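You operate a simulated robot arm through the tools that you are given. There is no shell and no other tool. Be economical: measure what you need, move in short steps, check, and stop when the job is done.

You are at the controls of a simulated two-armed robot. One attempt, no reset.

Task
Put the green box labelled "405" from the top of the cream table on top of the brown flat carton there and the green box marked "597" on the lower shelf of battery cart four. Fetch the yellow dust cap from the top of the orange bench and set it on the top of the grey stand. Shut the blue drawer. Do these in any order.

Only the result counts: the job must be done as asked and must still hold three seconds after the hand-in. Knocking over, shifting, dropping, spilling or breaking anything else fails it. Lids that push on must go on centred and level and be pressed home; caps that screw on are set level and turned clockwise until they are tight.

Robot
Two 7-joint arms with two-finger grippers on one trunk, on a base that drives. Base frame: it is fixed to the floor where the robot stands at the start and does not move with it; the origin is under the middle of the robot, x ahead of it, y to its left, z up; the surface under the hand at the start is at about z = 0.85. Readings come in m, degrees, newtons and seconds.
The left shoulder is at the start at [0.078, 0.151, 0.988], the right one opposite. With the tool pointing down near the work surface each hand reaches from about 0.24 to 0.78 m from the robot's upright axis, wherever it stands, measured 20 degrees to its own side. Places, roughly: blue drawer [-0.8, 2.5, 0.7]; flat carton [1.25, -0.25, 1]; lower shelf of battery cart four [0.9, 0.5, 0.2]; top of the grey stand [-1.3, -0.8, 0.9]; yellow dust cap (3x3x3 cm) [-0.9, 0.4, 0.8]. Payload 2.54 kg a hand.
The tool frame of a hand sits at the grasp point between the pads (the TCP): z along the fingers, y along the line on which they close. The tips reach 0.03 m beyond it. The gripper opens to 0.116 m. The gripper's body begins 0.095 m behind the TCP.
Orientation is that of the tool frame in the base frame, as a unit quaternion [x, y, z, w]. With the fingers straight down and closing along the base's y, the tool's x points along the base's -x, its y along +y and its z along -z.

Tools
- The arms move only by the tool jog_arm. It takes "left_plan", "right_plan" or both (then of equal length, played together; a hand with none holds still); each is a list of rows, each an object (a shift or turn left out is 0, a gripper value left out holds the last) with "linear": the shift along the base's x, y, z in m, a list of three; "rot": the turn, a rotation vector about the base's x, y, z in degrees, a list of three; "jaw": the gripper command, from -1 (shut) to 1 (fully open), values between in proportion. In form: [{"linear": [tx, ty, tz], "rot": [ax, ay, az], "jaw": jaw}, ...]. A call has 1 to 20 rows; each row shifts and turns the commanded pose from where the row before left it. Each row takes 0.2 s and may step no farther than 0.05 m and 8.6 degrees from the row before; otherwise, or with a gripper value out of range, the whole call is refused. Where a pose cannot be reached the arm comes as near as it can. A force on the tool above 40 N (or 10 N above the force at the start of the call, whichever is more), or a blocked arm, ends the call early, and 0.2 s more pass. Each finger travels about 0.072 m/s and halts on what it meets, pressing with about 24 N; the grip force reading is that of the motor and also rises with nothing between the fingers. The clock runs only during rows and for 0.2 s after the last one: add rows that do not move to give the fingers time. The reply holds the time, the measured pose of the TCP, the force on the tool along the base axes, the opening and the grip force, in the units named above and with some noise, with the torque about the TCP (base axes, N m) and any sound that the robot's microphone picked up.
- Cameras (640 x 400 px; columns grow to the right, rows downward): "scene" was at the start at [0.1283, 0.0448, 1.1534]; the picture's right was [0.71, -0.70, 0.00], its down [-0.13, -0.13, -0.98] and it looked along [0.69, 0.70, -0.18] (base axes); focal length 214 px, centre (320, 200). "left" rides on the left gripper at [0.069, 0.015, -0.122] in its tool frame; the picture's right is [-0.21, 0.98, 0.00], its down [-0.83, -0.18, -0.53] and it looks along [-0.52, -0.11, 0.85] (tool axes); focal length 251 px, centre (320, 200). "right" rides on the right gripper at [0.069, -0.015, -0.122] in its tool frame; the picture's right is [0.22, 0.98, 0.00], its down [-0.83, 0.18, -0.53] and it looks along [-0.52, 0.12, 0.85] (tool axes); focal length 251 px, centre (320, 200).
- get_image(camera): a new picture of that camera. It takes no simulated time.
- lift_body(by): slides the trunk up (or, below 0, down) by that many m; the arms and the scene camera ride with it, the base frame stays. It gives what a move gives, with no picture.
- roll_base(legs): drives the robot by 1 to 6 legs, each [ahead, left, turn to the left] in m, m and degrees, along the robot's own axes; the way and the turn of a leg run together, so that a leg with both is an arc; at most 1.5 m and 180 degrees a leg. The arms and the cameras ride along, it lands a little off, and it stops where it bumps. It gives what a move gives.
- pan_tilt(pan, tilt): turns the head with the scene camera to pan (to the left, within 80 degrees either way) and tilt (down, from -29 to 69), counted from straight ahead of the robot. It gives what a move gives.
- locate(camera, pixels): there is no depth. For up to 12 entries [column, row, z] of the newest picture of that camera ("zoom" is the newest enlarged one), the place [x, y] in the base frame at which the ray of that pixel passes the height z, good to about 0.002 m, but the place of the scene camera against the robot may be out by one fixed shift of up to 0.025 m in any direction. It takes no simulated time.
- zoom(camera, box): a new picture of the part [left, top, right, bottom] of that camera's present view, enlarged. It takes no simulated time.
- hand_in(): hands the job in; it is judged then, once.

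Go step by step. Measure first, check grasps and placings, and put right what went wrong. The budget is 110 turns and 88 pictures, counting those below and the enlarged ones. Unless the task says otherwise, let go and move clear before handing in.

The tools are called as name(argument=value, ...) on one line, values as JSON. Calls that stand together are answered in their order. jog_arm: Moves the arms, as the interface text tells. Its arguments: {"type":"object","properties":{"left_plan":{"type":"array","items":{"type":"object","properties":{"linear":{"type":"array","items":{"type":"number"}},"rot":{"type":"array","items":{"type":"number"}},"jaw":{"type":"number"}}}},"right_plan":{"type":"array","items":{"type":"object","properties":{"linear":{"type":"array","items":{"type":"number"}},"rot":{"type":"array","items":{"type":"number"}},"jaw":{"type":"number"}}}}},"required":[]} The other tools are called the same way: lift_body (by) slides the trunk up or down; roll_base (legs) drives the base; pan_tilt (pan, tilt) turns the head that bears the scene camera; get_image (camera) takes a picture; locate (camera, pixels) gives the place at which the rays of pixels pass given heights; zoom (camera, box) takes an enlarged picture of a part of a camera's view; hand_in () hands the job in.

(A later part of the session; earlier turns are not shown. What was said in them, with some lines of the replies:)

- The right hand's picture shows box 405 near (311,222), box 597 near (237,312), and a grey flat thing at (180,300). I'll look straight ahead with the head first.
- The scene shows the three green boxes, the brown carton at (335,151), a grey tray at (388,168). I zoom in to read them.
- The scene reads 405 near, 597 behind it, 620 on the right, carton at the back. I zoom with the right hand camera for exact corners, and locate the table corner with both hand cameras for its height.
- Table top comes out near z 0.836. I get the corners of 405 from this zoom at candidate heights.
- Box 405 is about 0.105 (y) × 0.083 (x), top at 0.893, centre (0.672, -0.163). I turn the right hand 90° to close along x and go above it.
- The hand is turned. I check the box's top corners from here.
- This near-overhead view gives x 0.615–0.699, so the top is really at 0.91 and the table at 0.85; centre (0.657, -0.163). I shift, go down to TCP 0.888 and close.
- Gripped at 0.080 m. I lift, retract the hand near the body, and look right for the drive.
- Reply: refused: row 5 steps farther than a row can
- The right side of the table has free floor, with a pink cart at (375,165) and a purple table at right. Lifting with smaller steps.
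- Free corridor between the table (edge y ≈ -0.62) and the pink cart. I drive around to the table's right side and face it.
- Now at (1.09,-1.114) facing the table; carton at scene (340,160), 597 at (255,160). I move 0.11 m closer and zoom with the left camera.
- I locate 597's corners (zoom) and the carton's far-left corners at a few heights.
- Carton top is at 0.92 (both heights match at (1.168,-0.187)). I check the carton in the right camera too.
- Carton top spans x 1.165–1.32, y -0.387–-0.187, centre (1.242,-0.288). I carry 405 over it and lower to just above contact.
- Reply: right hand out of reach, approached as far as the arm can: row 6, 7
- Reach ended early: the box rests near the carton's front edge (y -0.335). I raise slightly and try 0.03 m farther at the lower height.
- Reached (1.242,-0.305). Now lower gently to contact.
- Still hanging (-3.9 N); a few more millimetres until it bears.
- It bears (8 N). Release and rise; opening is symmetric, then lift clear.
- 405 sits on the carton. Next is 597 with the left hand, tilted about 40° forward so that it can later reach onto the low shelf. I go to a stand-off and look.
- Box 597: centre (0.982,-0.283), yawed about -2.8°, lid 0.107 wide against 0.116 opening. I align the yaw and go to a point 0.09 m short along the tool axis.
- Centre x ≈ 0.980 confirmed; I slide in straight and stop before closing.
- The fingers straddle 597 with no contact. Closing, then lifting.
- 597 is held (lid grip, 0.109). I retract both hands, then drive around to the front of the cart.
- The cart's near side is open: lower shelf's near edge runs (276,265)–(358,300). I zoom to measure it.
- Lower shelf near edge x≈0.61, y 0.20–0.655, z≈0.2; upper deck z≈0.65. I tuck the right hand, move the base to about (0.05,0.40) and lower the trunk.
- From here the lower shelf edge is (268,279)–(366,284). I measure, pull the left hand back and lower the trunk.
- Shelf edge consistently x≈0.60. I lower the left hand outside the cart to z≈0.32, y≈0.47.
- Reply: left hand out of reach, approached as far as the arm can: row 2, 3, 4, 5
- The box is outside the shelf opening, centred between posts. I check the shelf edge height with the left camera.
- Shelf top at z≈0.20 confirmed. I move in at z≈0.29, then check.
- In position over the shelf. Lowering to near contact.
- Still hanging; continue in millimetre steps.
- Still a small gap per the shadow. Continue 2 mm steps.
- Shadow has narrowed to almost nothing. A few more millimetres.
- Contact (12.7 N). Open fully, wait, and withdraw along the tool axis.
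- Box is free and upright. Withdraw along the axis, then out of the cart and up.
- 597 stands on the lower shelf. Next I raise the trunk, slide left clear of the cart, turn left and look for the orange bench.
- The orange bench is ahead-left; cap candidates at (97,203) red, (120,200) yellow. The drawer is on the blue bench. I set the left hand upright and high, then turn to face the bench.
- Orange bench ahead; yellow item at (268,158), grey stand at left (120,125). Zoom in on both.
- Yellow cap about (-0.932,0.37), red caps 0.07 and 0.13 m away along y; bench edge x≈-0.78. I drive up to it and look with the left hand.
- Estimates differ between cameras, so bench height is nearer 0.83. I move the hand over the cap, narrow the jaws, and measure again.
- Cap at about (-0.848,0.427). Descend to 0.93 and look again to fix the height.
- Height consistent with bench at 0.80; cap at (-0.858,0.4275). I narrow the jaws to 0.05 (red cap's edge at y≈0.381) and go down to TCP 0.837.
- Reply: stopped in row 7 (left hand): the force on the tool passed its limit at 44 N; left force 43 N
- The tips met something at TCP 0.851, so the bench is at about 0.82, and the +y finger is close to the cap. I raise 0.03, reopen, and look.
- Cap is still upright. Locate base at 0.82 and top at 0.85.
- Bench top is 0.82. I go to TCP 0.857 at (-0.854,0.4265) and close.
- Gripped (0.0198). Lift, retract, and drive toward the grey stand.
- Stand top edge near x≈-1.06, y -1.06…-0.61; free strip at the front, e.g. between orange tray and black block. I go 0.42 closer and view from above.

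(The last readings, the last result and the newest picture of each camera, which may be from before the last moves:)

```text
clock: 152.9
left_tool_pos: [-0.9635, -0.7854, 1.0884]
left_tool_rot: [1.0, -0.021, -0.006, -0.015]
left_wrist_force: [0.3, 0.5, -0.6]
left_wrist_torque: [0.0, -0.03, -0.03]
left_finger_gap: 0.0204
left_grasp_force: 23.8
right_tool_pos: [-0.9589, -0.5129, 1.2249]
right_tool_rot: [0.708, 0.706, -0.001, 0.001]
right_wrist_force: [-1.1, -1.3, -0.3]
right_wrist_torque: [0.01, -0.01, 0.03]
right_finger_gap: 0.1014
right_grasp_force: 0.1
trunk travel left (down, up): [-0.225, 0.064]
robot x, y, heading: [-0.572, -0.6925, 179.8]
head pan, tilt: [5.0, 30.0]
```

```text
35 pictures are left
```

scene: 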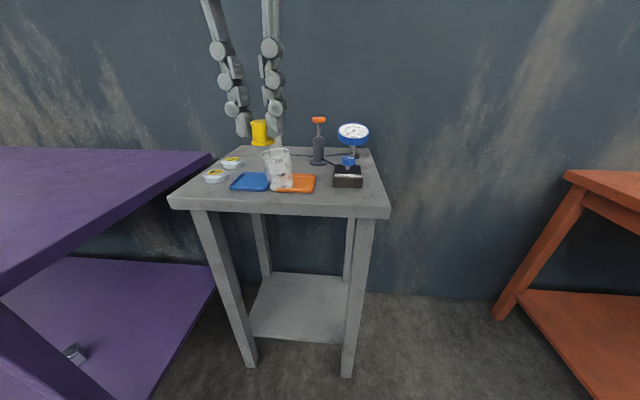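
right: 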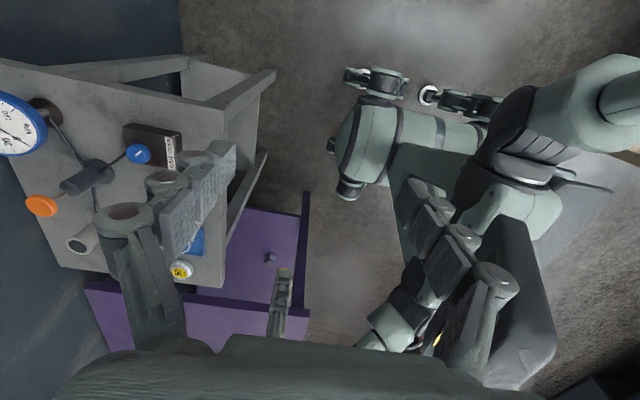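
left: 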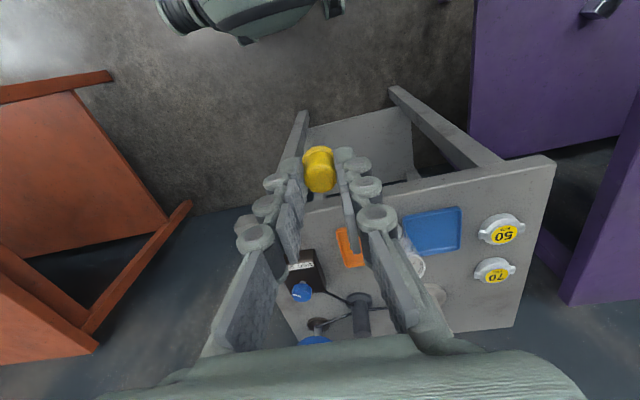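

locate(camera="left", pixels=[[555, 159, 0.88], [555, 159, 0.92], [462, 208, 0.88], [407, 218, 0.88], [338, 230, 0.88], [360, 228, 0.88], [318, 252, 0.88], [405, 183, 0.88], [515, 325, 0.88]])

locate(camera="scene", pixels=[[168, 197, 0.88], [390, 211, 0.88], [168, 197, 0.92], [390, 211, 0.92], [277, 192, 0.88], [314, 191, 0.88], [333, 187, 0.88], [231, 189, 0.88], [362, 187, 0.88]])

zoom(camera="left", box=[260, 140, 560, 328])

```text
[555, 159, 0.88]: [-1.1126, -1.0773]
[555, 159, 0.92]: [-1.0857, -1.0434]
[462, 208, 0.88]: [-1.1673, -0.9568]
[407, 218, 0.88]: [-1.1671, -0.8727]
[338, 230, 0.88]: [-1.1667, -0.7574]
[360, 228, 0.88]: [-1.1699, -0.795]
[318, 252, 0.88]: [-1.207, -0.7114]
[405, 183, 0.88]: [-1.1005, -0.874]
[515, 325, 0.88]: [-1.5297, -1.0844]
```

```text
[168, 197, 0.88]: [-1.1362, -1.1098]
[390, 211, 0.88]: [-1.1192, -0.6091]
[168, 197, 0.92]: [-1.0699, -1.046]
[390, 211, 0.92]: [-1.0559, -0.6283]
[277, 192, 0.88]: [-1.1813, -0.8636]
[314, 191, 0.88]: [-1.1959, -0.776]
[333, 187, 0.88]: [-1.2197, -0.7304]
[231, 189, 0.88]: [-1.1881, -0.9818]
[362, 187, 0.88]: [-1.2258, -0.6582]
```

```text
2.13 times, centred on (410, 234) of left
```

zoom: 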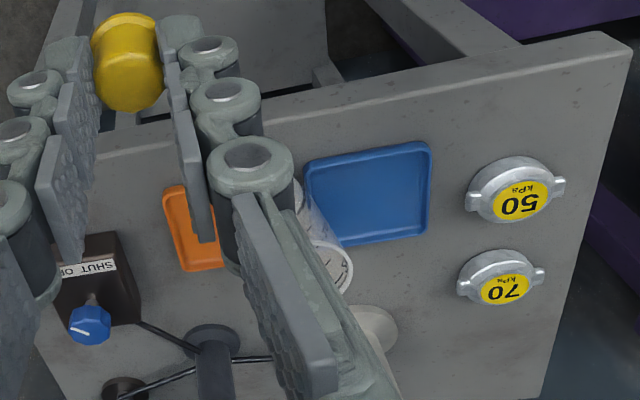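

Stand top is at z≈0.90, front edge x≈-1.10. A free spot is at (-1.145,-0.695), in front of the black block and beside the orange tray. I move above it.

jog_arm(left_plan=[{"linear": [0, 0.045, 0]}, {"linear": [0, 0.045, 0]}, {"linear": [-0.045, 0, 0]}, {"linear": [-0.045, 0, 0]}, {"linear": [-0.045, 0, -0.01]}, {"linear": [-0.046, 0, -0.01]}, {"linear": [0, 0, -0.03]}, {"linear": [0, 0, -0.03]}, {}])

get_image(camera="left")

zoom(camera="scene", box=[220, 80, 420, 220])

```text
clock: 154.9
left_tool_pos: [-1.145, -0.6963, 1.0073]
left_tool_rot: [1.0, -0.021, -0.007, -0.014]
left_wrist_force: [-1.1, -0.1, -0.3]
left_wrist_torque: [-0.02, -0.03, 0.0]
left_finger_gap: 0.0202
left_grasp_force: 24.1
right_tool_pos: [-0.9578, -0.5122, 1.2249]
right_tool_rot: [0.709, 0.705, -0.001, 0.0]
right_wrist_force: [0.2, 0.3, 0.2]
right_wrist_torque: [-0.02, 0.03, 0.01]
right_finger_gap: 0.1016
right_grasp_force: 0.0
trunk travel left (down, up): [-0.225, 0.064]
robot x, y, heading: [-0.5726, -0.6952, 179.6]
head pan, tilt: [5.0, 30.0]
```

```text
33 pictures are left
```

left: 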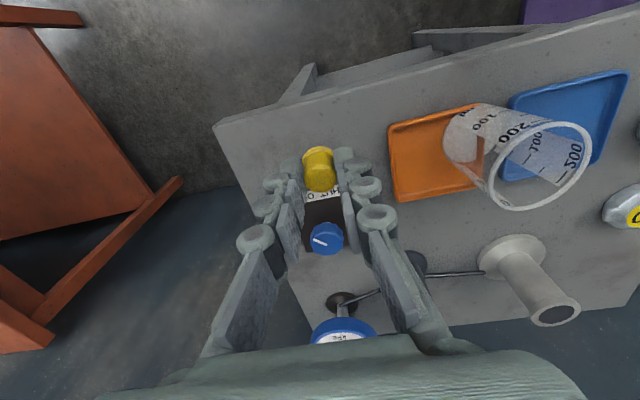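

```text
2.86 times, centred on (320, 150) of scene
```

zoom: 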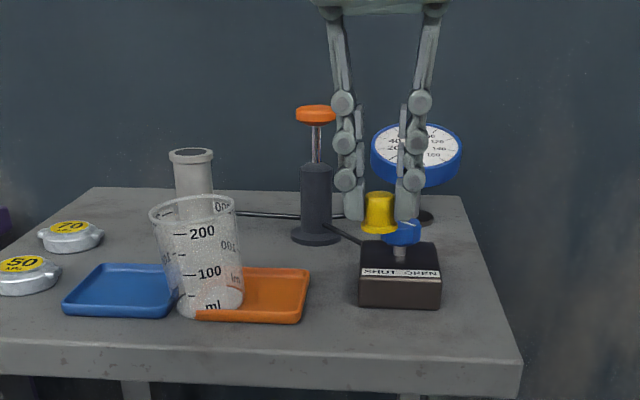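

locate(camera="left", pixels=[[214, 126, 0.9], [300, 104, 0.9], [312, 190, 0.94], [338, 187, 0.94], [345, 200, 0.9], [392, 200, 0.9], [388, 130, 0.9], [318, 130, 0.9]])

zoom(camera="left", box=[240, 80, 420, 260])

```text
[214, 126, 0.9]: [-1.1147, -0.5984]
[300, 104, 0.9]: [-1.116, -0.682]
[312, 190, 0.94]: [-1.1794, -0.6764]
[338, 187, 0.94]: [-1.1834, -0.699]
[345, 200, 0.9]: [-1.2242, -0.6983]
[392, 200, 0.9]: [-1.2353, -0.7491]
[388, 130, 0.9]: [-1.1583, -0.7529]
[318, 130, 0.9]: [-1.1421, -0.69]
```

```text
2.22 times, centred on (330, 170) of left
```

zoom: 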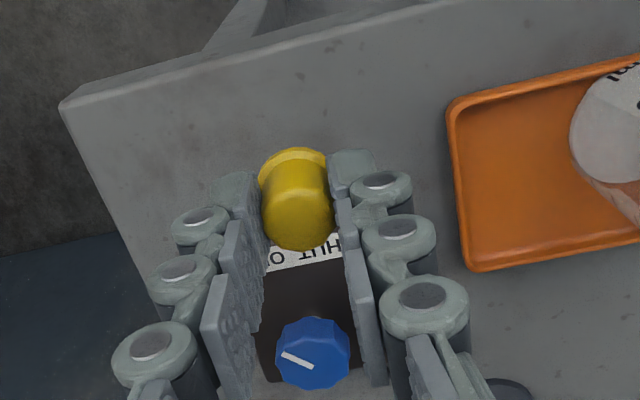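

Edge at x≈-1.115 and block's face at ≈-1.18; the cap at -1.145 falls between. Lower to near contact.

jog_arm(left_plan=[{"linear": [-0.001, 0, -0.025]}, {"linear": [0, 0, -0.02]}, {"linear": [0, 0, -0.008]}, {}])

jog_arm(left_plan=[{"linear": [0, 0, -0.002]}, {"linear": [0, 0, -0.002]}, {"linear": [0, 0, -0.002]}, {}])

zoom(camera="scene", box=[280, 120, 400, 220])

```text
clock: 155.9
left_tool_pos: [-1.1458, -0.6953, 0.9554]
left_tool_rot: [1.0, -0.021, -0.006, -0.014]
left_wrist_force: [0.3, 0.6, 1.1]
left_wrist_torque: [0.03, -0.01, 0.01]
left_finger_gap: 0.0203
left_grasp_force: 24.3
right_tool_pos: [-0.9592, -0.513, 1.2248]
right_tool_rot: [0.708, 0.706, -0.001, 0.001]
right_wrist_force: [0.4, 0.2, -0.1]
right_wrist_torque: [0.0, 0.03, 0.01]
right_finger_gap: 0.1014
right_grasp_force: 0.1
trunk travel left (down, up): [-0.225, 0.064]
robot x, y, heading: [-0.5732, -0.6933, 179.5]
head pan, tilt: [5.0, 30.0]
```

```text
clock: 156.9
left_tool_pos: [-1.1454, -0.696, 0.9502]
left_tool_rot: [1.0, -0.02, -0.005, -0.014]
left_wrist_force: [0.6, -0.1, -0.5]
left_wrist_torque: [0.0, -0.03, -0.01]
left_finger_gap: 0.02
left_grasp_force: 24.0
right_tool_pos: [-0.958, -0.513, 1.2249]
right_tool_rot: [0.709, 0.706, 0.0, 0.001]
right_wrist_force: [-1.0, -0.3, 0.3]
right_wrist_torque: [-0.03, 0.0, 0.01]
right_finger_gap: 0.1014
right_grasp_force: 0.1
trunk travel left (down, up): [-0.225, 0.064]
robot x, y, heading: [-0.5727, -0.6949, 179.9]
head pan, tilt: [5.0, 30.0]
```

```text
4.00 times, centred on (340, 170) of scene
```

zoom: 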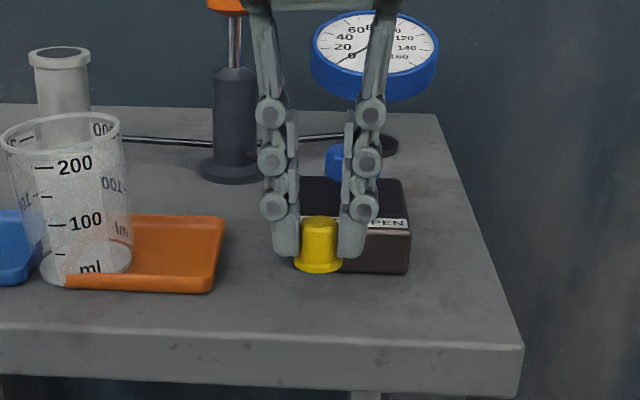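

No contact yet; continue in 2–3 mm steps.

jog_arm(left_plan=[{"linear": [0, 0, -0.003]}, {"linear": [0, 0, -0.002]}, {"linear": [0, 0, -0.002]}, {}])

jog_arm(left_plan=[{"linear": [0, 0, -0.002]}, {"linear": [0, 0, -0.002]}, {"linear": [0, 0, -0.002]}, {}])

```text
clock: 157.9
left_tool_pos: [-1.1461, -0.6954, 0.942]
left_tool_rot: [1.0, -0.021, -0.006, -0.014]
left_wrist_force: [0.0, -0.4, -0.1]
left_wrist_torque: [-0.02, -0.01, 0.0]
left_finger_gap: 0.0201
left_grasp_force: 23.9
right_tool_pos: [-0.9572, -0.5119, 1.2244]
right_tool_rot: [0.709, 0.706, -0.001, 0.0]
right_wrist_force: [1.1, -0.1, 0.2]
right_wrist_torque: [0.01, -0.01, -0.01]
right_finger_gap: 0.1013
right_grasp_force: 0.1
trunk travel left (down, up): [-0.225, 0.064]
robot x, y, heading: [-0.5715, -0.6918, 179.7]
head pan, tilt: [5.0, 30.0]
```

```text
clock: 158.9
left_tool_pos: [-1.1442, -0.6956, 0.9362]
left_tool_rot: [1.0, -0.021, -0.006, -0.014]
left_wrist_force: [0.3, -0.3, 0.4]
left_wrist_torque: [-0.03, 0.02, 0.01]
left_finger_gap: 0.0202
left_grasp_force: 24.1
right_tool_pos: [-0.9584, -0.5128, 1.2256]
right_tool_rot: [0.708, 0.706, -0.001, 0.001]
right_wrist_force: [0.5, 0.7, -0.2]
right_wrist_torque: [-0.03, 0.0, 0.01]
right_finger_gap: 0.1014
right_grasp_force: 0.1
trunk travel left (down, up): [-0.225, 0.064]
robot x, y, heading: [-0.5732, -0.6884, 179.5]
head pan, tilt: [5.0, 30.0]
```

jog_arm(left_plan=[{"linear": [0, 0, -0.002]}, {"linear": [0, 0, -0.002]}, {"linear": [0, 0, -0.002]}, {}])

jog_arm(left_plan=[{"linear": [0, 0, -0.002]}, {"linear": [0, 0, -0.002]}, {}])

get_image(camera="left")

zoom(camera="scene", box=[280, 120, 400, 220])

```text
clock: 159.9
left_tool_pos: [-1.1445, -0.695, 0.9307]
left_tool_rot: [1.0, -0.02, -0.006, -0.014]
left_wrist_force: [-0.4, -0.2, 0.1]
left_wrist_torque: [-0.01, -0.02, -0.03]
left_finger_gap: 0.02
left_grasp_force: 23.9
right_tool_pos: [-0.9586, -0.5131, 1.2254]
right_tool_rot: [0.708, 0.707, -0.001, 0.001]
right_wrist_force: [-0.8, -0.2, -0.7]
right_wrist_torque: [-0.01, -0.02, 0.0]
right_finger_gap: 0.1017
right_grasp_force: 0.0
trunk travel left (down, up): [-0.225, 0.064]
robot x, y, heading: [-0.5722, -0.6947, 180.0]
head pan, tilt: [5.0, 30.0]
```

```text
clock: 160.7
left_tool_pos: [-1.1453, -0.6944, 0.9264]
left_tool_rot: [1.0, -0.02, -0.006, -0.014]
left_wrist_force: [0.1, -0.3, 0.2]
left_wrist_torque: [0.01, 0.0, -0.01]
left_finger_gap: 0.0202
left_grasp_force: 23.5
right_tool_pos: [-0.9577, -0.512, 1.2251]
right_tool_rot: [0.708, 0.706, -0.001, 0.001]
right_wrist_force: [0.2, 0.3, -0.8]
right_wrist_torque: [0.04, 0.04, 0.02]
right_finger_gap: 0.1018
right_grasp_force: 0.1
trunk travel left (down, up): [-0.225, 0.064]
robot x, y, heading: [-0.572, -0.6903, 179.8]
head pan, tilt: [5.0, 30.0]
```

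```text
29 pictures are left
```

left: 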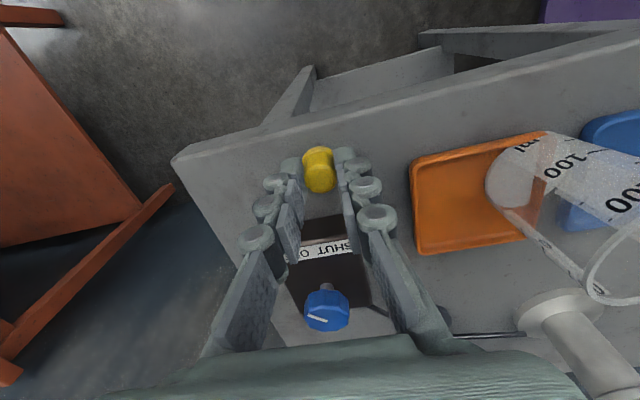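

```text
4.00 times, centred on (340, 170) of scene
```

zoom: 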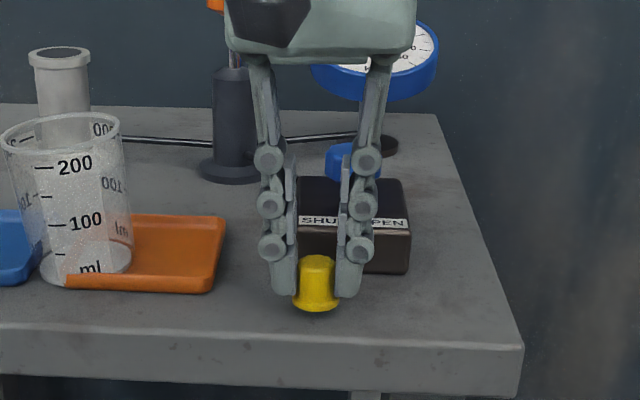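

Still no contact at cap bottom ≈0.887. I check the edge at lower heights.

locate(camera="left", pixels=[[176, 160, 0.88], [176, 160, 0.87], [262, 140, 0.88], [262, 140, 0.87], [318, 128, 0.88], [318, 128, 0.87], [414, 162, 0.88], [331, 215, 0.88]])

locate(camera="zoom", pixels=[[523, 345, 0.88], [523, 345, 0.87], [315, 329, 0.88], [315, 329, 0.87]])

```text
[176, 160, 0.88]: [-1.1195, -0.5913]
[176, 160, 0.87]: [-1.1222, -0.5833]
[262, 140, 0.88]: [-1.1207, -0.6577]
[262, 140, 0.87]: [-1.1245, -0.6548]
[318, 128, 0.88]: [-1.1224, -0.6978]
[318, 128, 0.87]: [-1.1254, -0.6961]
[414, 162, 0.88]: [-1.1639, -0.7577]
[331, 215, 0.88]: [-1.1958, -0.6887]
```

```text
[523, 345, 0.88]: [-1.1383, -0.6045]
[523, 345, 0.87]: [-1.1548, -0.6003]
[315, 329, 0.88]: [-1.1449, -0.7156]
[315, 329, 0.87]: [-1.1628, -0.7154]
```

Stand top is nearer 0.868 with edge x≈-1.122 and block face ≈-1.196. I shift 0.012 m inward and keep lowering.

jog_arm(left_plan=[{"linear": [-0.012, 0, 0]}, {"linear": [0, 0, -0.005]}, {"linear": [0, 0, -0.003]}, {"linear": [0, 0, -0.002]}, {}])

jog_arm(left_plan=[{"linear": [0, 0, -0.002]}, {"linear": [0, 0, -0.002]}, {"linear": [0, 0, -0.001]}, {}])

```text
clock: 161.9
left_tool_pos: [-1.1566, -0.6969, 0.919]
left_tool_rot: [1.0, -0.02, -0.007, -0.014]
left_wrist_force: [-1.3, -0.5, 10.3]
left_wrist_torque: [-0.1, 0.07, 0.01]
left_finger_gap: 0.02
left_grasp_force: 24.1
right_tool_pos: [-0.9572, -0.5119, 1.226]
right_tool_rot: [0.708, 0.706, -0.001, 0.001]
right_wrist_force: [-0.3, -0.7, 0.1]
right_wrist_torque: [0.03, -0.02, 0.01]
right_finger_gap: 0.1013
right_grasp_force: 0.0
trunk travel left (down, up): [-0.225, 0.064]
robot x, y, heading: [-0.5736, -0.6932, 179.7]
head pan, tilt: [5.0, 30.0]
```

```text
clock: 162.9
left_tool_pos: [-1.1559, -0.6955, 0.9129]
left_tool_rot: [1.0, -0.022, -0.007, -0.014]
left_wrist_force: [-1.4, 0.8, 18.2]
left_wrist_torque: [-0.03, 0.09, -0.02]
left_finger_gap: 0.0201
left_grasp_force: 23.4
right_tool_pos: [-0.9574, -0.5131, 1.2247]
right_tool_rot: [0.708, 0.706, -0.001, 0.0]
right_wrist_force: [0.5, -0.3, 0.5]
right_wrist_torque: [0.02, 0.03, 0.01]
right_finger_gap: 0.1013
right_grasp_force: 0.1
trunk travel left (down, up): [-0.225, 0.064]
robot x, y, heading: [-0.5692, -0.6951, 179.6]
head pan, tilt: [5.0, 30.0]
```

Contact (18 N): the cap stands on the top. Open a little and rise straight up.

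jog_arm(left_plan=[{"linear": [0, 0, 0.002]}, {"jaw": -0.5}, {"jaw": -0.25}, {"jaw": -0.25}, {"linear": [0, 0, 0.03]}, {"linear": [0, 0, 0.04]}, {"linear": [0.01, 0, 0.04]}, {"linear": [0.04, 0, 0.02]}, {"linear": [0.045, 0, 0.01]}, {"linear": [0.045, 0, 0.01]}, {"linear": [0.045, 0, 0.01]}, {}])

zoom(camera="scene", box=[160, 100, 400, 250])

```text
clock: 165.5
left_tool_pos: [-0.972, -0.6957, 1.0728]
left_tool_rot: [1.0, -0.02, -0.006, -0.014]
left_wrist_force: [0.4, 0.3, 0.0]
left_wrist_torque: [0.0, 0.02, -0.01]
left_finger_gap: 0.0433
left_grasp_force: 0.1
right_tool_pos: [-0.9577, -0.5121, 1.2259]
right_tool_rot: [0.708, 0.706, -0.001, 0.0]
right_wrist_force: [0.4, 0.2, 0.7]
right_wrist_torque: [0.03, 0.02, -0.01]
right_finger_gap: 0.1016
right_grasp_force: 0.1
trunk travel left (down, up): [-0.225, 0.064]
robot x, y, heading: [-0.5696, -0.6947, 179.7]
head pan, tilt: [5.0, 30.0]
```

```text
2.67 times, centred on (280, 175) of scene
```

zoom: 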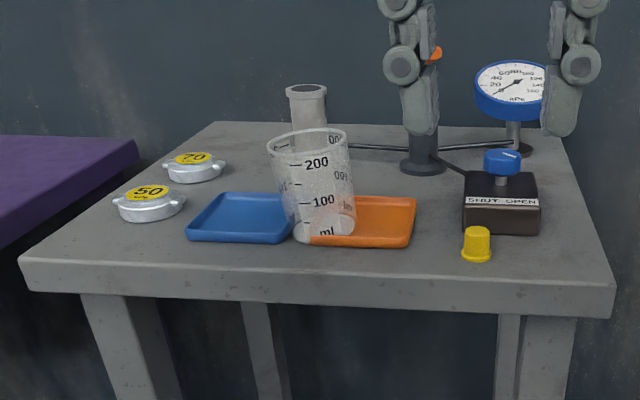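

The yellow cap stands upright on the grey stand, nothing else disturbed. Now the drawer: drive back and along to y≈2.0.

roll_base(legs=[[-0.47, 0, 0], [0, -1.4, 0], [0, -1.2, 0]])

pan_tilt(pan=-20, tilt=35)

get_image(camera="scene")

```text
clock: 193.0
left_tool_pos: [-0.5086, 1.9033, 1.0736]
left_tool_rot: [1.0, -0.016, -0.006, -0.015]
left_wrist_force: [-0.4, -0.1, 0.8]
left_wrist_torque: [0.03, 0.02, 0.02]
left_finger_gap: 0.0435
left_grasp_force: 0.0
right_tool_pos: [-0.4971, 2.0867, 1.2242]
right_tool_rot: [0.705, 0.709, 0.0, 0.001]
right_wrist_force: [-0.4, -0.2, -0.2]
right_wrist_torque: [0.01, -0.03, -0.02]
right_finger_gap: 0.1015
right_grasp_force: 0.1
trunk travel left (down, up): [-0.225, 0.064]
robot x, y, heading: [-0.112, 1.9058, -179.6]
head pan, tilt: [5.0, 30.0]
```

```text
clock: 193.9
left_tool_pos: [-0.5083, 1.9024, 1.0731]
left_tool_rot: [1.0, -0.015, -0.006, -0.014]
left_wrist_force: [0.0, 0.2, 0.6]
left_wrist_torque: [0.02, 0.04, 0.0]
left_finger_gap: 0.0437
left_grasp_force: 0.0
right_tool_pos: [-0.4967, 2.0865, 1.2252]
right_tool_rot: [0.705, 0.709, 0.0, 0.0]
right_wrist_force: [0.7, -0.7, -0.1]
right_wrist_torque: [-0.01, -0.01, -0.01]
right_finger_gap: 0.1012
right_grasp_force: 0.0
trunk travel left (down, up): [-0.225, 0.064]
robot x, y, heading: [-0.1089, 1.9069, -179.9]
head pan, tilt: [-20.0, 35.0]
```

```text
26 pictures are left
```

scene: 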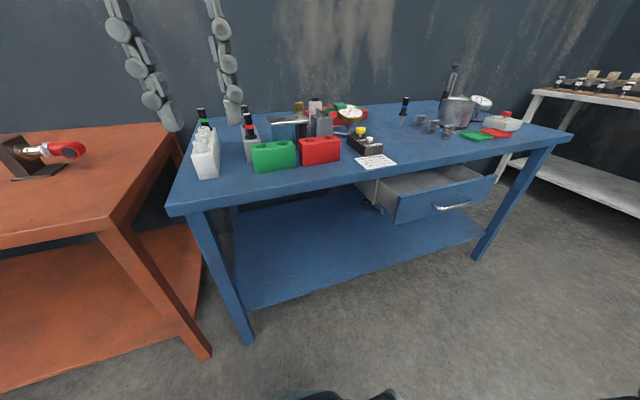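

The drawer is open at (440,190) with handle (453,206); something at (378,198) beside it. Zoom.

zoom(camera="scene", box=[340, 140, 520, 250])

locate(camera="scene", pixels=[[394, 197, 0.75], [496, 176, 0.75], [453, 206, 0.68], [396, 225, 0.6], [166, 212, 0.83], [570, 137, 0.83]])

```text
3.56 times, centred on (430, 195) of scene
```

zoom: 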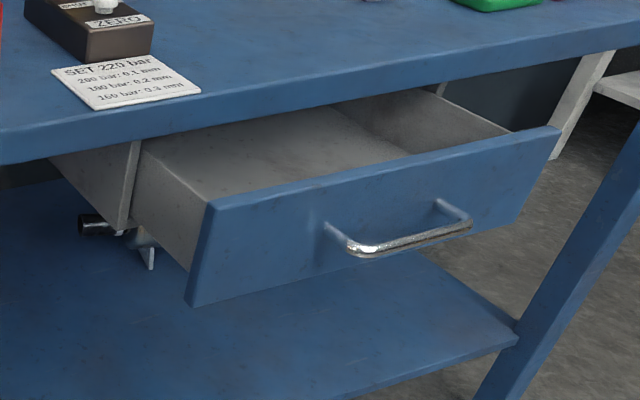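

```text
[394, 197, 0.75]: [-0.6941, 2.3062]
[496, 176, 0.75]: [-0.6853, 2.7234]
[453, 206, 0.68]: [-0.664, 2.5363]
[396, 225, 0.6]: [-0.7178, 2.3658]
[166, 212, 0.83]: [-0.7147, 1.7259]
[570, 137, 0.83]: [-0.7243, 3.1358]
```

Drawer front x≈-0.69, y 2.31–2.72, handle at y≈2.53. I shift the base right by 0.42 and turn the right hand back to closing along y, jaws shut.

roll_base(legs=[[0, -0.44, 0]])

jog_arm(right_plan=[{"rot": [0, 0, -8.2], "jaw": -1}, {"rot": [0, 0, -8.2]}, {"rot": [0, 0, -8.2]}, {"rot": [0, 0, -8.2]}, {"rot": [0, 0, -8.2]}, {"rot": [0, 0, -8.2]}, {"rot": [0, 0, -8.2]}, {"rot": [0, 0, -8.2]}, {"rot": [0, 0, -8.2]}, {"rot": [0, 0, -8.2]}, {"rot": [0, 0, -8]}, {"rot": [0, 8, 0], "linear": [0.01, 0.01, -0.03]}, {"rot": [0, 8, 0], "linear": [0.01, 0.01, -0.03]}, {"rot": [0, 8, 0], "linear": [0.01, 0.01, -0.03]}, {"rot": [0, 8, 0], "linear": [0, 0, -0.03]}, {"rot": [0, 8, 0], "linear": [0, 0, -0.03]}, {"rot": [0, 8, 0], "linear": [0, 0, -0.03]}, {}])

get_image(camera="scene")

get_image(camera="right")

```text
clock: 198.6
left_tool_pos: [-0.5125, 2.3376, 1.0726]
left_tool_rot: [1.0, -0.015, -0.005, -0.014]
left_wrist_force: [0.0, -0.2, 0.5]
left_wrist_torque: [-0.01, -0.03, 0.01]
left_finger_gap: 0.0434
left_grasp_force: 0.1
right_tool_pos: [-0.4996, 2.5201, 1.2263]
right_tool_rot: [0.704, 0.71, -0.001, 0.001]
right_wrist_force: [0.6, -0.1, -0.6]
right_wrist_torque: [-0.04, 0.03, -0.01]
right_finger_gap: 0.1015
right_grasp_force: 0.1
trunk travel left (down, up): [-0.225, 0.064]
robot x, y, heading: [-0.115, 2.3441, -179.2]
head pan, tilt: [-20.0, 35.0]
```

```text
clock: 202.4
left_tool_pos: [-0.5125, 2.3376, 1.074]
left_tool_rot: [1.0, -0.015, -0.006, -0.014]
left_wrist_force: [0.0, 0.1, 0.8]
left_wrist_torque: [-0.02, -0.02, -0.01]
left_finger_gap: 0.0436
left_grasp_force: 0.0
right_tool_pos: [-0.4834, 2.5567, 1.0683]
right_tool_rot: [0.915, -0.021, -0.402, 0.014]
right_wrist_force: [0.5, -0.2, 0.5]
right_wrist_torque: [-0.02, 0.02, 0.0]
right_finger_gap: 0.0001
right_grasp_force: 24.1
right hand out of reach, approached as far as the arm can: row 17
trunk travel left (down, up): [-0.225, 0.064]
robot x, y, heading: [-0.1102, 2.3448, -179.4]
head pan, tilt: [-20.0, 35.0]
```

```text
24 pictures are left
```

scene: 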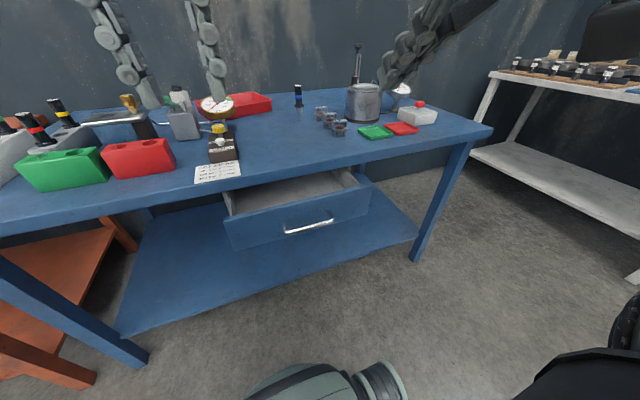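

```text
23 pictures are left
```

right: 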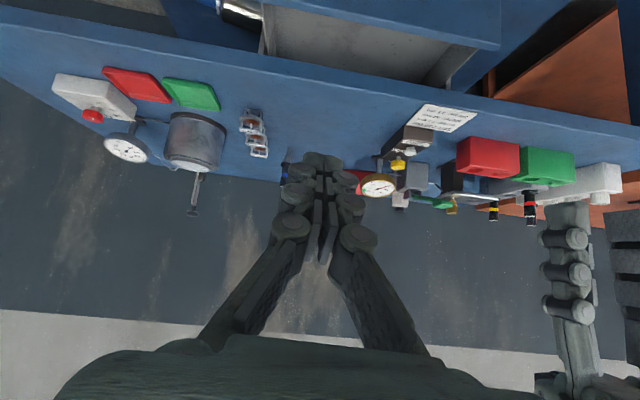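

locate(camera="scene", pixels=[[225, 220, 0.75], [371, 184, 0.75], [225, 220, 0.78], [371, 184, 0.78], [308, 228, 0.7], [230, 249, 0.64], [492, 129, 0.85], [492, 129, 0.82]])

locate(camera="right", pixels=[[500, 48, 0.75], [500, 48, 0.78], [265, 5, 0.75], [265, 5, 0.78], [240, 12, 0.7], [0, 75, 0.85], [0, 75, 0.82]])

```text
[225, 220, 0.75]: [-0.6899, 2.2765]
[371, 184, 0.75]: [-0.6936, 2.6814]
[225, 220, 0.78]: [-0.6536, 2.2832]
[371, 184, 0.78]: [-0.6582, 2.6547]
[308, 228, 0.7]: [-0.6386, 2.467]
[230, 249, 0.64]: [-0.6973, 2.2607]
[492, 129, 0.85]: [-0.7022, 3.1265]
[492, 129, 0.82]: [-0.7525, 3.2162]
```

```text
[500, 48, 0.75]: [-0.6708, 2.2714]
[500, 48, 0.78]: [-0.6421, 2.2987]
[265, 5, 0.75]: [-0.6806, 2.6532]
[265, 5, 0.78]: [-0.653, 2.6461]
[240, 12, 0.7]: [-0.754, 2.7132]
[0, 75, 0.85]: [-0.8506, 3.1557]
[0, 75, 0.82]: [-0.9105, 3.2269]
```

Drawer front face at x≈-0.68, y 2.28–2.66, top z≈0.755, handle z≈0.69. I bring the right hand in front of its centre just above the handle and move the left hand aside.

jog_arm(left_plan=[{"linear": [0.0, -0.03, 0.01]}, {"linear": [0, -0.03, 0.01]}, {"linear": [0, -0.03, 0.01]}, {"linear": [0, -0.03, 0.01]}, {}, {}, {}, {}, {}, {}], right_plan=[{"linear": [0, 0, -0.04]}, {"linear": [0, 0, -0.04]}, {"linear": [0, 0, -0.04]}, {"linear": [0, -0.015, -0.04]}, {"linear": [0, -0.015, -0.04]}, {"linear": [0, -0.015, -0.04]}, {"linear": [0, -0.015, -0.04]}, {"linear": [-0.02, -0.015, -0.035]}, {"linear": [-0.02, -0.015, -0.005]}, {}])

get_image(camera="right")

get_image(camera="scene")

```text
clock: 204.6
left_tool_pos: [-0.5107, 2.2181, 1.1138]
left_tool_rot: [1.0, -0.015, -0.006, -0.015]
left_wrist_force: [0.0, 0.5, 0.3]
left_wrist_torque: [0.03, -0.02, 0.02]
left_finger_gap: 0.0437
left_grasp_force: 0.0
right_tool_pos: [-0.633, 2.4416, 0.8644]
right_tool_rot: [0.913, 0.004, -0.408, -0.001]
right_wrist_force: [0.1, 0.0, -0.2]
right_wrist_torque: [0.03, 0.0, 0.0]
right_finger_gap: 0.0
right_grasp_force: 23.9
right hand out of reach, approached as far as the arm can: row 1, 2, 3, 4, 5, 6, 7
trunk travel left (down, up): [-0.225, 0.064]
robot x, y, heading: [-0.1168, 2.3443, -179.4]
head pan, tilt: [-20.0, 35.0]
```

```text
22 pictures are left
```

right: 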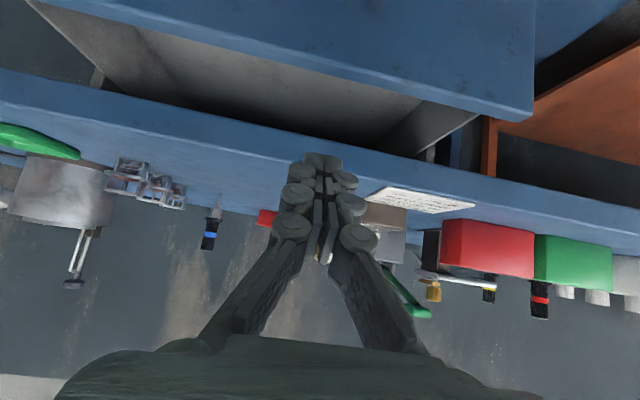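

```text
21 pictures are left
```

scene: 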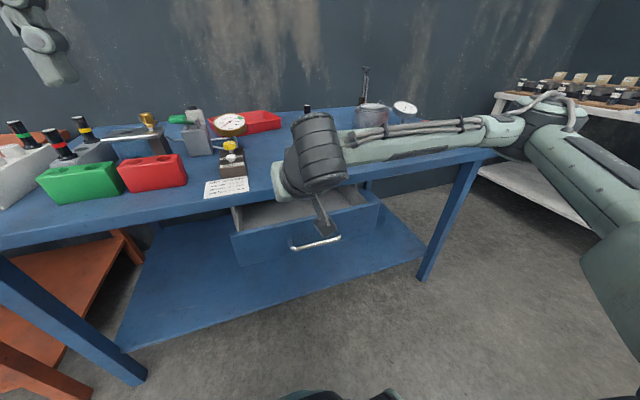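

Minimum radius pushed the hand forward; the tip is above the drawer's top level but in front of it. I back the base 0.13 and lower the trunk 0.12 so the tip faces the drawer front.

roll_base(legs=[[-0.13, 0, 0]])

lift_body(by=-0.125)

get_image(camera="right")

zoom(camera="scene", box=[180, 110, 440, 300])

```text
clock: 205.9
left_tool_pos: [-0.3835, 2.2186, 1.1122]
left_tool_rot: [1.0, -0.015, -0.006, -0.014]
left_wrist_force: [-0.7, -0.6, 0.0]
left_wrist_torque: [0.0, 0.03, -0.02]
left_finger_gap: 0.0436
left_grasp_force: 0.1
right_tool_pos: [-0.5032, 2.4429, 0.8649]
right_tool_rot: [0.913, 0.003, -0.408, -0.002]
right_wrist_force: [-0.1, 0.9, -0.1]
right_wrist_torque: [-0.01, 0.0, -0.01]
right_finger_gap: 0.0
right_grasp_force: 23.9
trunk travel left (down, up): [-0.225, 0.064]
robot x, y, heading: [0.014, 2.3462, -179.5]
head pan, tilt: [-20.0, 35.0]
```

```text
clock: 207.4
left_tool_pos: [-0.3833, 2.2199, 0.9884]
left_tool_rot: [1.0, -0.015, -0.006, -0.014]
left_wrist_force: [0.3, 0.6, -0.6]
left_wrist_torque: [-0.01, -0.02, -0.01]
left_finger_gap: 0.0435
left_grasp_force: 0.0
right_tool_pos: [-0.5044, 2.4432, 0.7406]
right_tool_rot: [0.913, 0.003, -0.407, -0.002]
right_wrist_force: [0.0, 0.3, 0.0]
right_wrist_torque: [-0.01, -0.02, 0.0]
right_finger_gap: 0.0
right_grasp_force: 24.0
trunk travel left (down, up): [-0.1, 0.189]
robot x, y, heading: [0.0189, 2.3449, -179.5]
head pan, tilt: [-20.0, 35.0]
```

```text
20 pictures are left
```

right: 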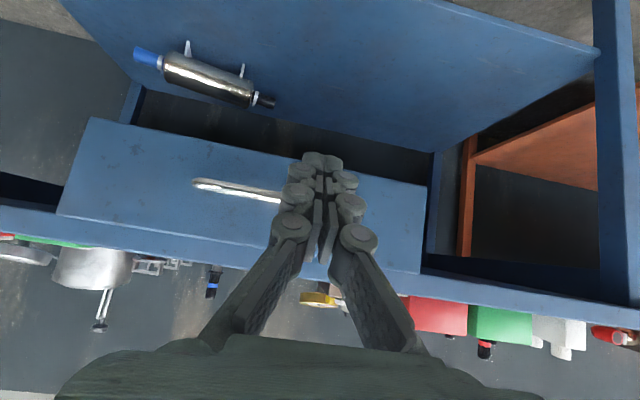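

```text
2.11 times, centred on (310, 205) of scene
```

zoom: 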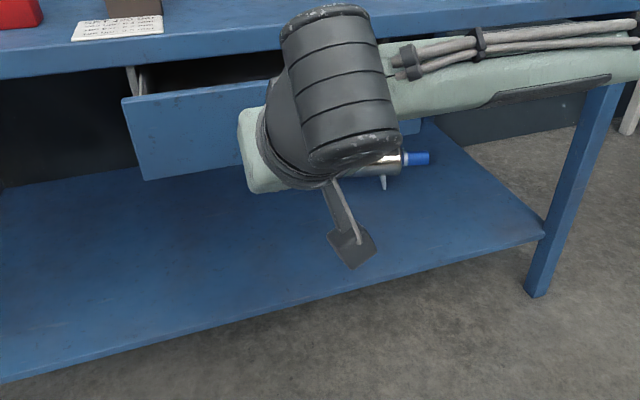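

locate(camera="right", pixels=[[60, 213, 0.755], [418, 272, 0.755], [90, 119, 0.64], [426, 186, 0.64], [195, 183, 0.69], [276, 200, 0.69], [10, 208, 0.78], [620, 300, 0.78]])

```text
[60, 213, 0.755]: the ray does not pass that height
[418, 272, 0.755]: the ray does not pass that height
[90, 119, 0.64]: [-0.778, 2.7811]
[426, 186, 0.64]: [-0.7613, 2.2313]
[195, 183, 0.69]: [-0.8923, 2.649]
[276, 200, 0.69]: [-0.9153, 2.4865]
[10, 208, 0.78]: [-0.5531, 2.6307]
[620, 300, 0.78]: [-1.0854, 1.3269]
```

The face is really at x≈-0.65, z 0.678–0.78, y 2.29–2.67, handle bar z≈0.73, y 2.42–2.54. I'll push beside the handle at y≈2.365, z≈0.73.

jog_arm(left_plan=[{"linear": [0.0, -0.03, 0.03]}, {"linear": [0, -0.03, 0.03]}, {"linear": [0, -0.03, 0.02]}, {}], right_plan=[{"linear": [0, 0, 0.008]}, {"linear": [0, -0.04, 0]}, {"linear": [0, -0.038, 0]}, {}])

roll_base(legs=[[0.07, 0, 0]])

get_image(camera="right")

```text
clock: 208.4
left_tool_pos: [-0.3831, 2.1292, 1.0677]
left_tool_rot: [1.0, -0.015, -0.007, -0.014]
left_wrist_force: [0.1, -0.6, -0.5]
left_wrist_torque: [-0.01, -0.01, 0.02]
left_finger_gap: 0.0436
left_grasp_force: 0.0
right_tool_pos: [-0.5031, 2.3632, 0.7485]
right_tool_rot: [0.913, 0.003, -0.408, -0.002]
right_wrist_force: [-0.6, -0.8, -0.2]
right_wrist_torque: [0.01, -0.01, -0.01]
right_finger_gap: 0.0
right_grasp_force: 24.2
trunk travel left (down, up): [-0.1, 0.189]
robot x, y, heading: [0.0169, 2.3457, -179.6]
head pan, tilt: [-20.0, 35.0]
```

```text
clock: 209.4
left_tool_pos: [-0.4526, 2.1281, 1.0682]
left_tool_rot: [1.0, -0.013, -0.006, -0.014]
left_wrist_force: [-0.6, 0.2, -0.2]
left_wrist_torque: [-0.01, -0.05, -0.04]
left_finger_gap: 0.0434
left_grasp_force: 0.1
right_tool_pos: [-0.5711, 2.3619, 0.7488]
right_tool_rot: [0.913, 0.004, -0.408, -0.002]
right_wrist_force: [-0.4, -0.1, -0.6]
right_wrist_torque: [-0.03, -0.01, 0.03]
right_finger_gap: 0.0
right_grasp_force: 24.0
trunk travel left (down, up): [-0.1, 0.189]
robot x, y, heading: [-0.054, 2.3448, -179.5]
head pan, tilt: [-20.0, 35.0]
```

```text
18 pictures are left
```

right: 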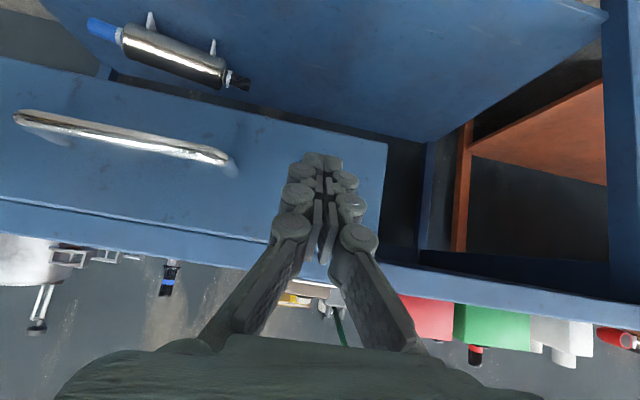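

The tip is aimed at the face beside the handle. Push forward 0.1 m in small steps.

jog_arm(right_plan=[{"linear": [-0.02, 0, 0]}, {"linear": [-0.02, 0, 0]}, {"linear": [-0.02, 0, 0]}, {"linear": [-0.02, 0, 0]}, {"linear": [-0.02, 0, 0]}, {"linear": [-0.02, 0, 0]}, {}])

get_image(camera="right")

```text
clock: 211.0
left_tool_pos: [-0.4523, 2.128, 1.068]
left_tool_rot: [1.0, -0.014, -0.006, -0.014]
left_wrist_force: [0.9, 0.1, 0.5]
left_wrist_torque: [0.0, 0.0, 0.0]
left_finger_gap: 0.0437
left_grasp_force: 0.1
right_tool_pos: [-0.6926, 2.3626, 0.7484]
right_tool_rot: [0.913, 0.003, -0.407, -0.002]
right_wrist_force: [0.2, -0.5, 0.1]
right_wrist_torque: [0.01, 0.02, -0.03]
right_finger_gap: 0.0
right_grasp_force: 29.2
trunk travel left (down, up): [-0.1, 0.189]
robot x, y, heading: [-0.0521, 2.3454, -179.4]
head pan, tilt: [-20.0, 35.0]
```

```text
17 pictures are left
```

right: 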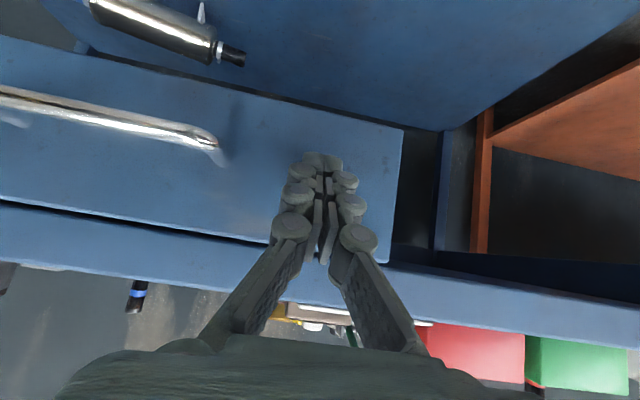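

The face seems to move along with the tip (it hardly grew). Keep pushing.

jog_arm(right_plan=[{"linear": [-0.02, 0, 0]}, {"linear": [-0.02, 0, 0]}, {"linear": [-0.02, 0, 0]}, {"linear": [-0.02, 0, 0]}, {}])

get_image(camera="right")

get_image(camera="scene")

```text
clock: 211.5
left_tool_pos: [-0.452, 2.1286, 1.0683]
left_tool_rot: [1.0, -0.015, -0.006, -0.014]
left_wrist_force: [1.0, -0.2, 0.0]
left_wrist_torque: [0.02, -0.02, -0.03]
left_finger_gap: 0.0437
left_grasp_force: 0.1
right_tool_pos: [-0.7115, 2.3615, 0.7493]
right_tool_rot: [0.915, 0.007, -0.403, -0.002]
right_wrist_force: [12.4, 2.9, 4.5]
right_wrist_torque: [0.07, -0.06, -0.1]
right_finger_gap: 0.0059
right_grasp_force: 28.1
trunk travel left (down, up): [-0.1, 0.189]
robot x, y, heading: [-0.0517, 2.3481, -179.4]
head pan, tilt: [-20.0, 35.0]
stopped in row 2 (right hand): the force on the tool passed its limit at 64 N (the readings are from after the stop); the commanded pose is now the measured one
```

```text
16 pictures are left
```

right: 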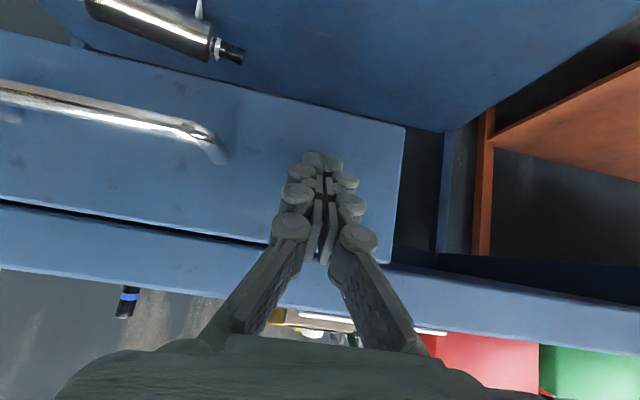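

```text
15 pictures are left
```

scene: 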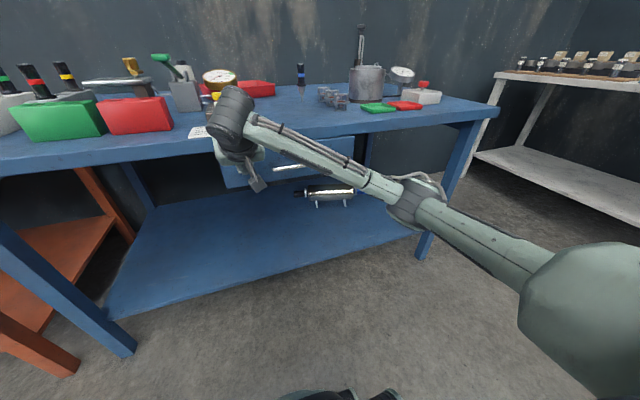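

A hard stop at 64 N, tip x≈-0.733. I back the hand off and look whether the drawer is fully shut.

jog_arm(right_plan=[{"linear": [0.02, 0, 0]}, {"linear": [0.04, 0, 0]}, {"linear": [0.04, 0, 0]}, {"linear": [0.04, 0.0, 0]}, {}])

roll_base(legs=[[-0.2, 0.15, 0]])

zoom(camera="scene", box=[200, 80, 480, 255])

```text
clock: 212.7
left_tool_pos: [-0.4518, 2.1267, 1.0668]
left_tool_rot: [1.0, -0.013, -0.006, -0.014]
left_wrist_force: [0.7, -0.1, -0.5]
left_wrist_torque: [-0.01, 0.03, -0.01]
left_finger_gap: 0.0435
left_grasp_force: 0.1
right_tool_pos: [-0.5726, 2.3606, 0.7466]
right_tool_rot: [0.916, 0.005, -0.402, -0.003]
right_wrist_force: [1.2, -0.2, 0.2]
right_wrist_torque: [0.0, -0.02, 0.01]
right_finger_gap: 0.0001
right_grasp_force: 28.6
trunk travel left (down, up): [-0.1, 0.189]
robot x, y, heading: [-0.0545, 2.3439, -179.5]
head pan, tilt: [-20.0, 35.0]
```

```text
clock: 214.8
left_tool_pos: [-0.251, 1.981, 1.0667]
left_tool_rot: [1.0, -0.013, -0.006, -0.015]
left_wrist_force: [0.0, -0.2, 0.0]
left_wrist_torque: [0.02, -0.03, 0.02]
left_finger_gap: 0.0434
left_grasp_force: 0.0
right_tool_pos: [-0.3713, 2.2135, 0.7462]
right_tool_rot: [0.915, 0.007, -0.404, -0.002]
right_wrist_force: [-0.4, -0.1, -0.7]
right_wrist_torque: [0.02, -0.01, 0.01]
right_finger_gap: 0.0
right_grasp_force: 28.8
trunk travel left (down, up): [-0.1, 0.189]
robot x, y, heading: [0.1475, 2.199, -179.3]
head pan, tilt: [-20.0, 35.0]
```

```text
2.29 times, centred on (340, 168) of scene
```

zoom: 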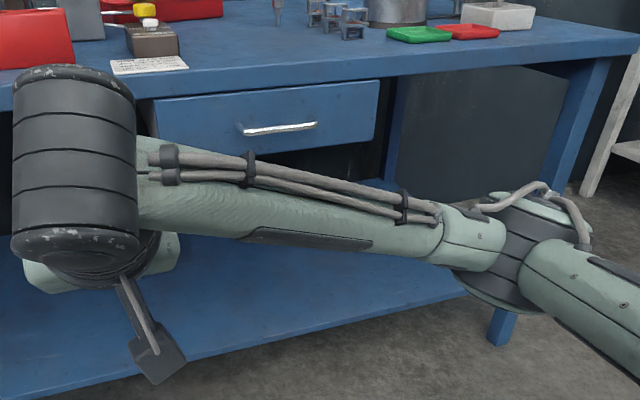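

The drawer looks shut, but the arm hides its left side. I lift the hand out of view and check.

jog_arm(right_plan=[{"linear": [0, 0, 0.045]}, {"linear": [0, 0, 0.045]}, {"linear": [0, 0, 0.045]}, {"linear": [0, 0, 0.045]}, {"linear": [0, 0, 0.045]}, {"linear": [0, 0, 0.045]}, {}])

roll_base(legs=[[0, 0.4, 0]])

pan_tilt(pan=-35, tilt=25)

zoom(camera="scene", box=[180, 80, 500, 280])

```text
clock: 216.4
left_tool_pos: [-0.2528, 1.9805, 1.0669]
left_tool_rot: [1.0, -0.013, -0.007, -0.014]
left_wrist_force: [0.0, -0.6, -0.3]
left_wrist_torque: [0.02, 0.01, -0.02]
left_finger_gap: 0.0436
left_grasp_force: 0.2
right_tool_pos: [-0.3712, 2.2138, 1.0174]
right_tool_rot: [0.915, 0.006, -0.403, -0.003]
right_wrist_force: [1.0, -0.1, -0.5]
right_wrist_torque: [-0.02, 0.01, -0.01]
right_finger_gap: 0.0
right_grasp_force: 28.6
trunk travel left (down, up): [-0.1, 0.189]
robot x, y, heading: [0.1501, 2.2008, -179.4]
head pan, tilt: [-20.0, 35.0]
```

```text
clock: 220.8
left_tool_pos: [-0.2459, 1.5786, 1.0667]
left_tool_rot: [1.0, -0.012, -0.006, -0.014]
left_wrist_force: [0.3, -0.3, 0.3]
left_wrist_torque: [0.01, 0.01, 0.0]
left_finger_gap: 0.0436
left_grasp_force: 0.1
right_tool_pos: [-0.3676, 1.8106, 1.0161]
right_tool_rot: [0.915, 0.008, -0.402, -0.001]
right_wrist_force: [0.3, -0.1, 0.7]
right_wrist_torque: [0.0, -0.01, 0.01]
right_finger_gap: 0.0
right_grasp_force: 28.2
trunk travel left (down, up): [-0.1, 0.189]
robot x, y, heading: [0.1563, 1.7942, -179.0]
head pan, tilt: [-20.0, 35.0]
```

```text
clock: 221.6
left_tool_pos: [-0.2459, 1.5792, 1.0686]
left_tool_rot: [1.0, -0.012, -0.006, -0.014]
left_wrist_force: [0.3, 0.4, -0.4]
left_wrist_torque: [0.01, 0.0, 0.0]
left_finger_gap: 0.0436
left_grasp_force: 0.0
right_tool_pos: [-0.3692, 1.8108, 1.0169]
right_tool_rot: [0.915, 0.008, -0.403, -0.001]
right_wrist_force: [-0.7, -0.5, -0.3]
right_wrist_torque: [-0.02, -0.03, 0.01]
right_finger_gap: 0.0002
right_grasp_force: 28.6
trunk travel left (down, up): [-0.1, 0.189]
robot x, y, heading: [0.1543, 1.7958, -179.0]
head pan, tilt: [-35.0, 25.0]
```

```text
2.00 times, centred on (340, 180) of scene
```

zoom: 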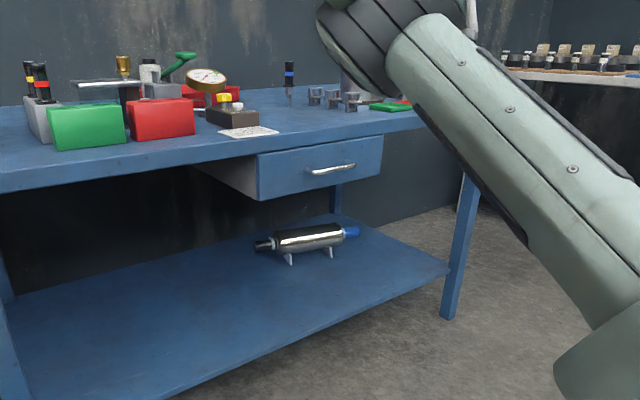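

zoom(camera="scene", box=[260, 130, 390, 200])

```text
4.92 times, centred on (325, 165) of scene
```

zoom: 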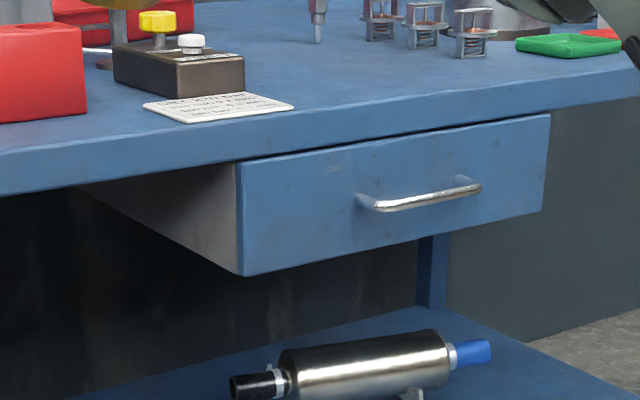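

The drawer face sits flush against its housing with no gap (zoom (240,170)–(245,275)), and the push ended on a hard stop. Both boxes and the cap were checked after release and both hands are clear, so I hand in.

hand_in()

```text
The job is handed in.
```

The job is handed in with all four parts done:
- **Box 405:** it sits on the brown carton.
- **Box 597:** it is on the lower shelf of the red battery cart at the place you gave for cart four. I did not see a "4" on the cart itself.
- **Yellow dust cap:** it stands upright on the grey stand.
- **Blue drawer:** it is pushed shut to its stop.
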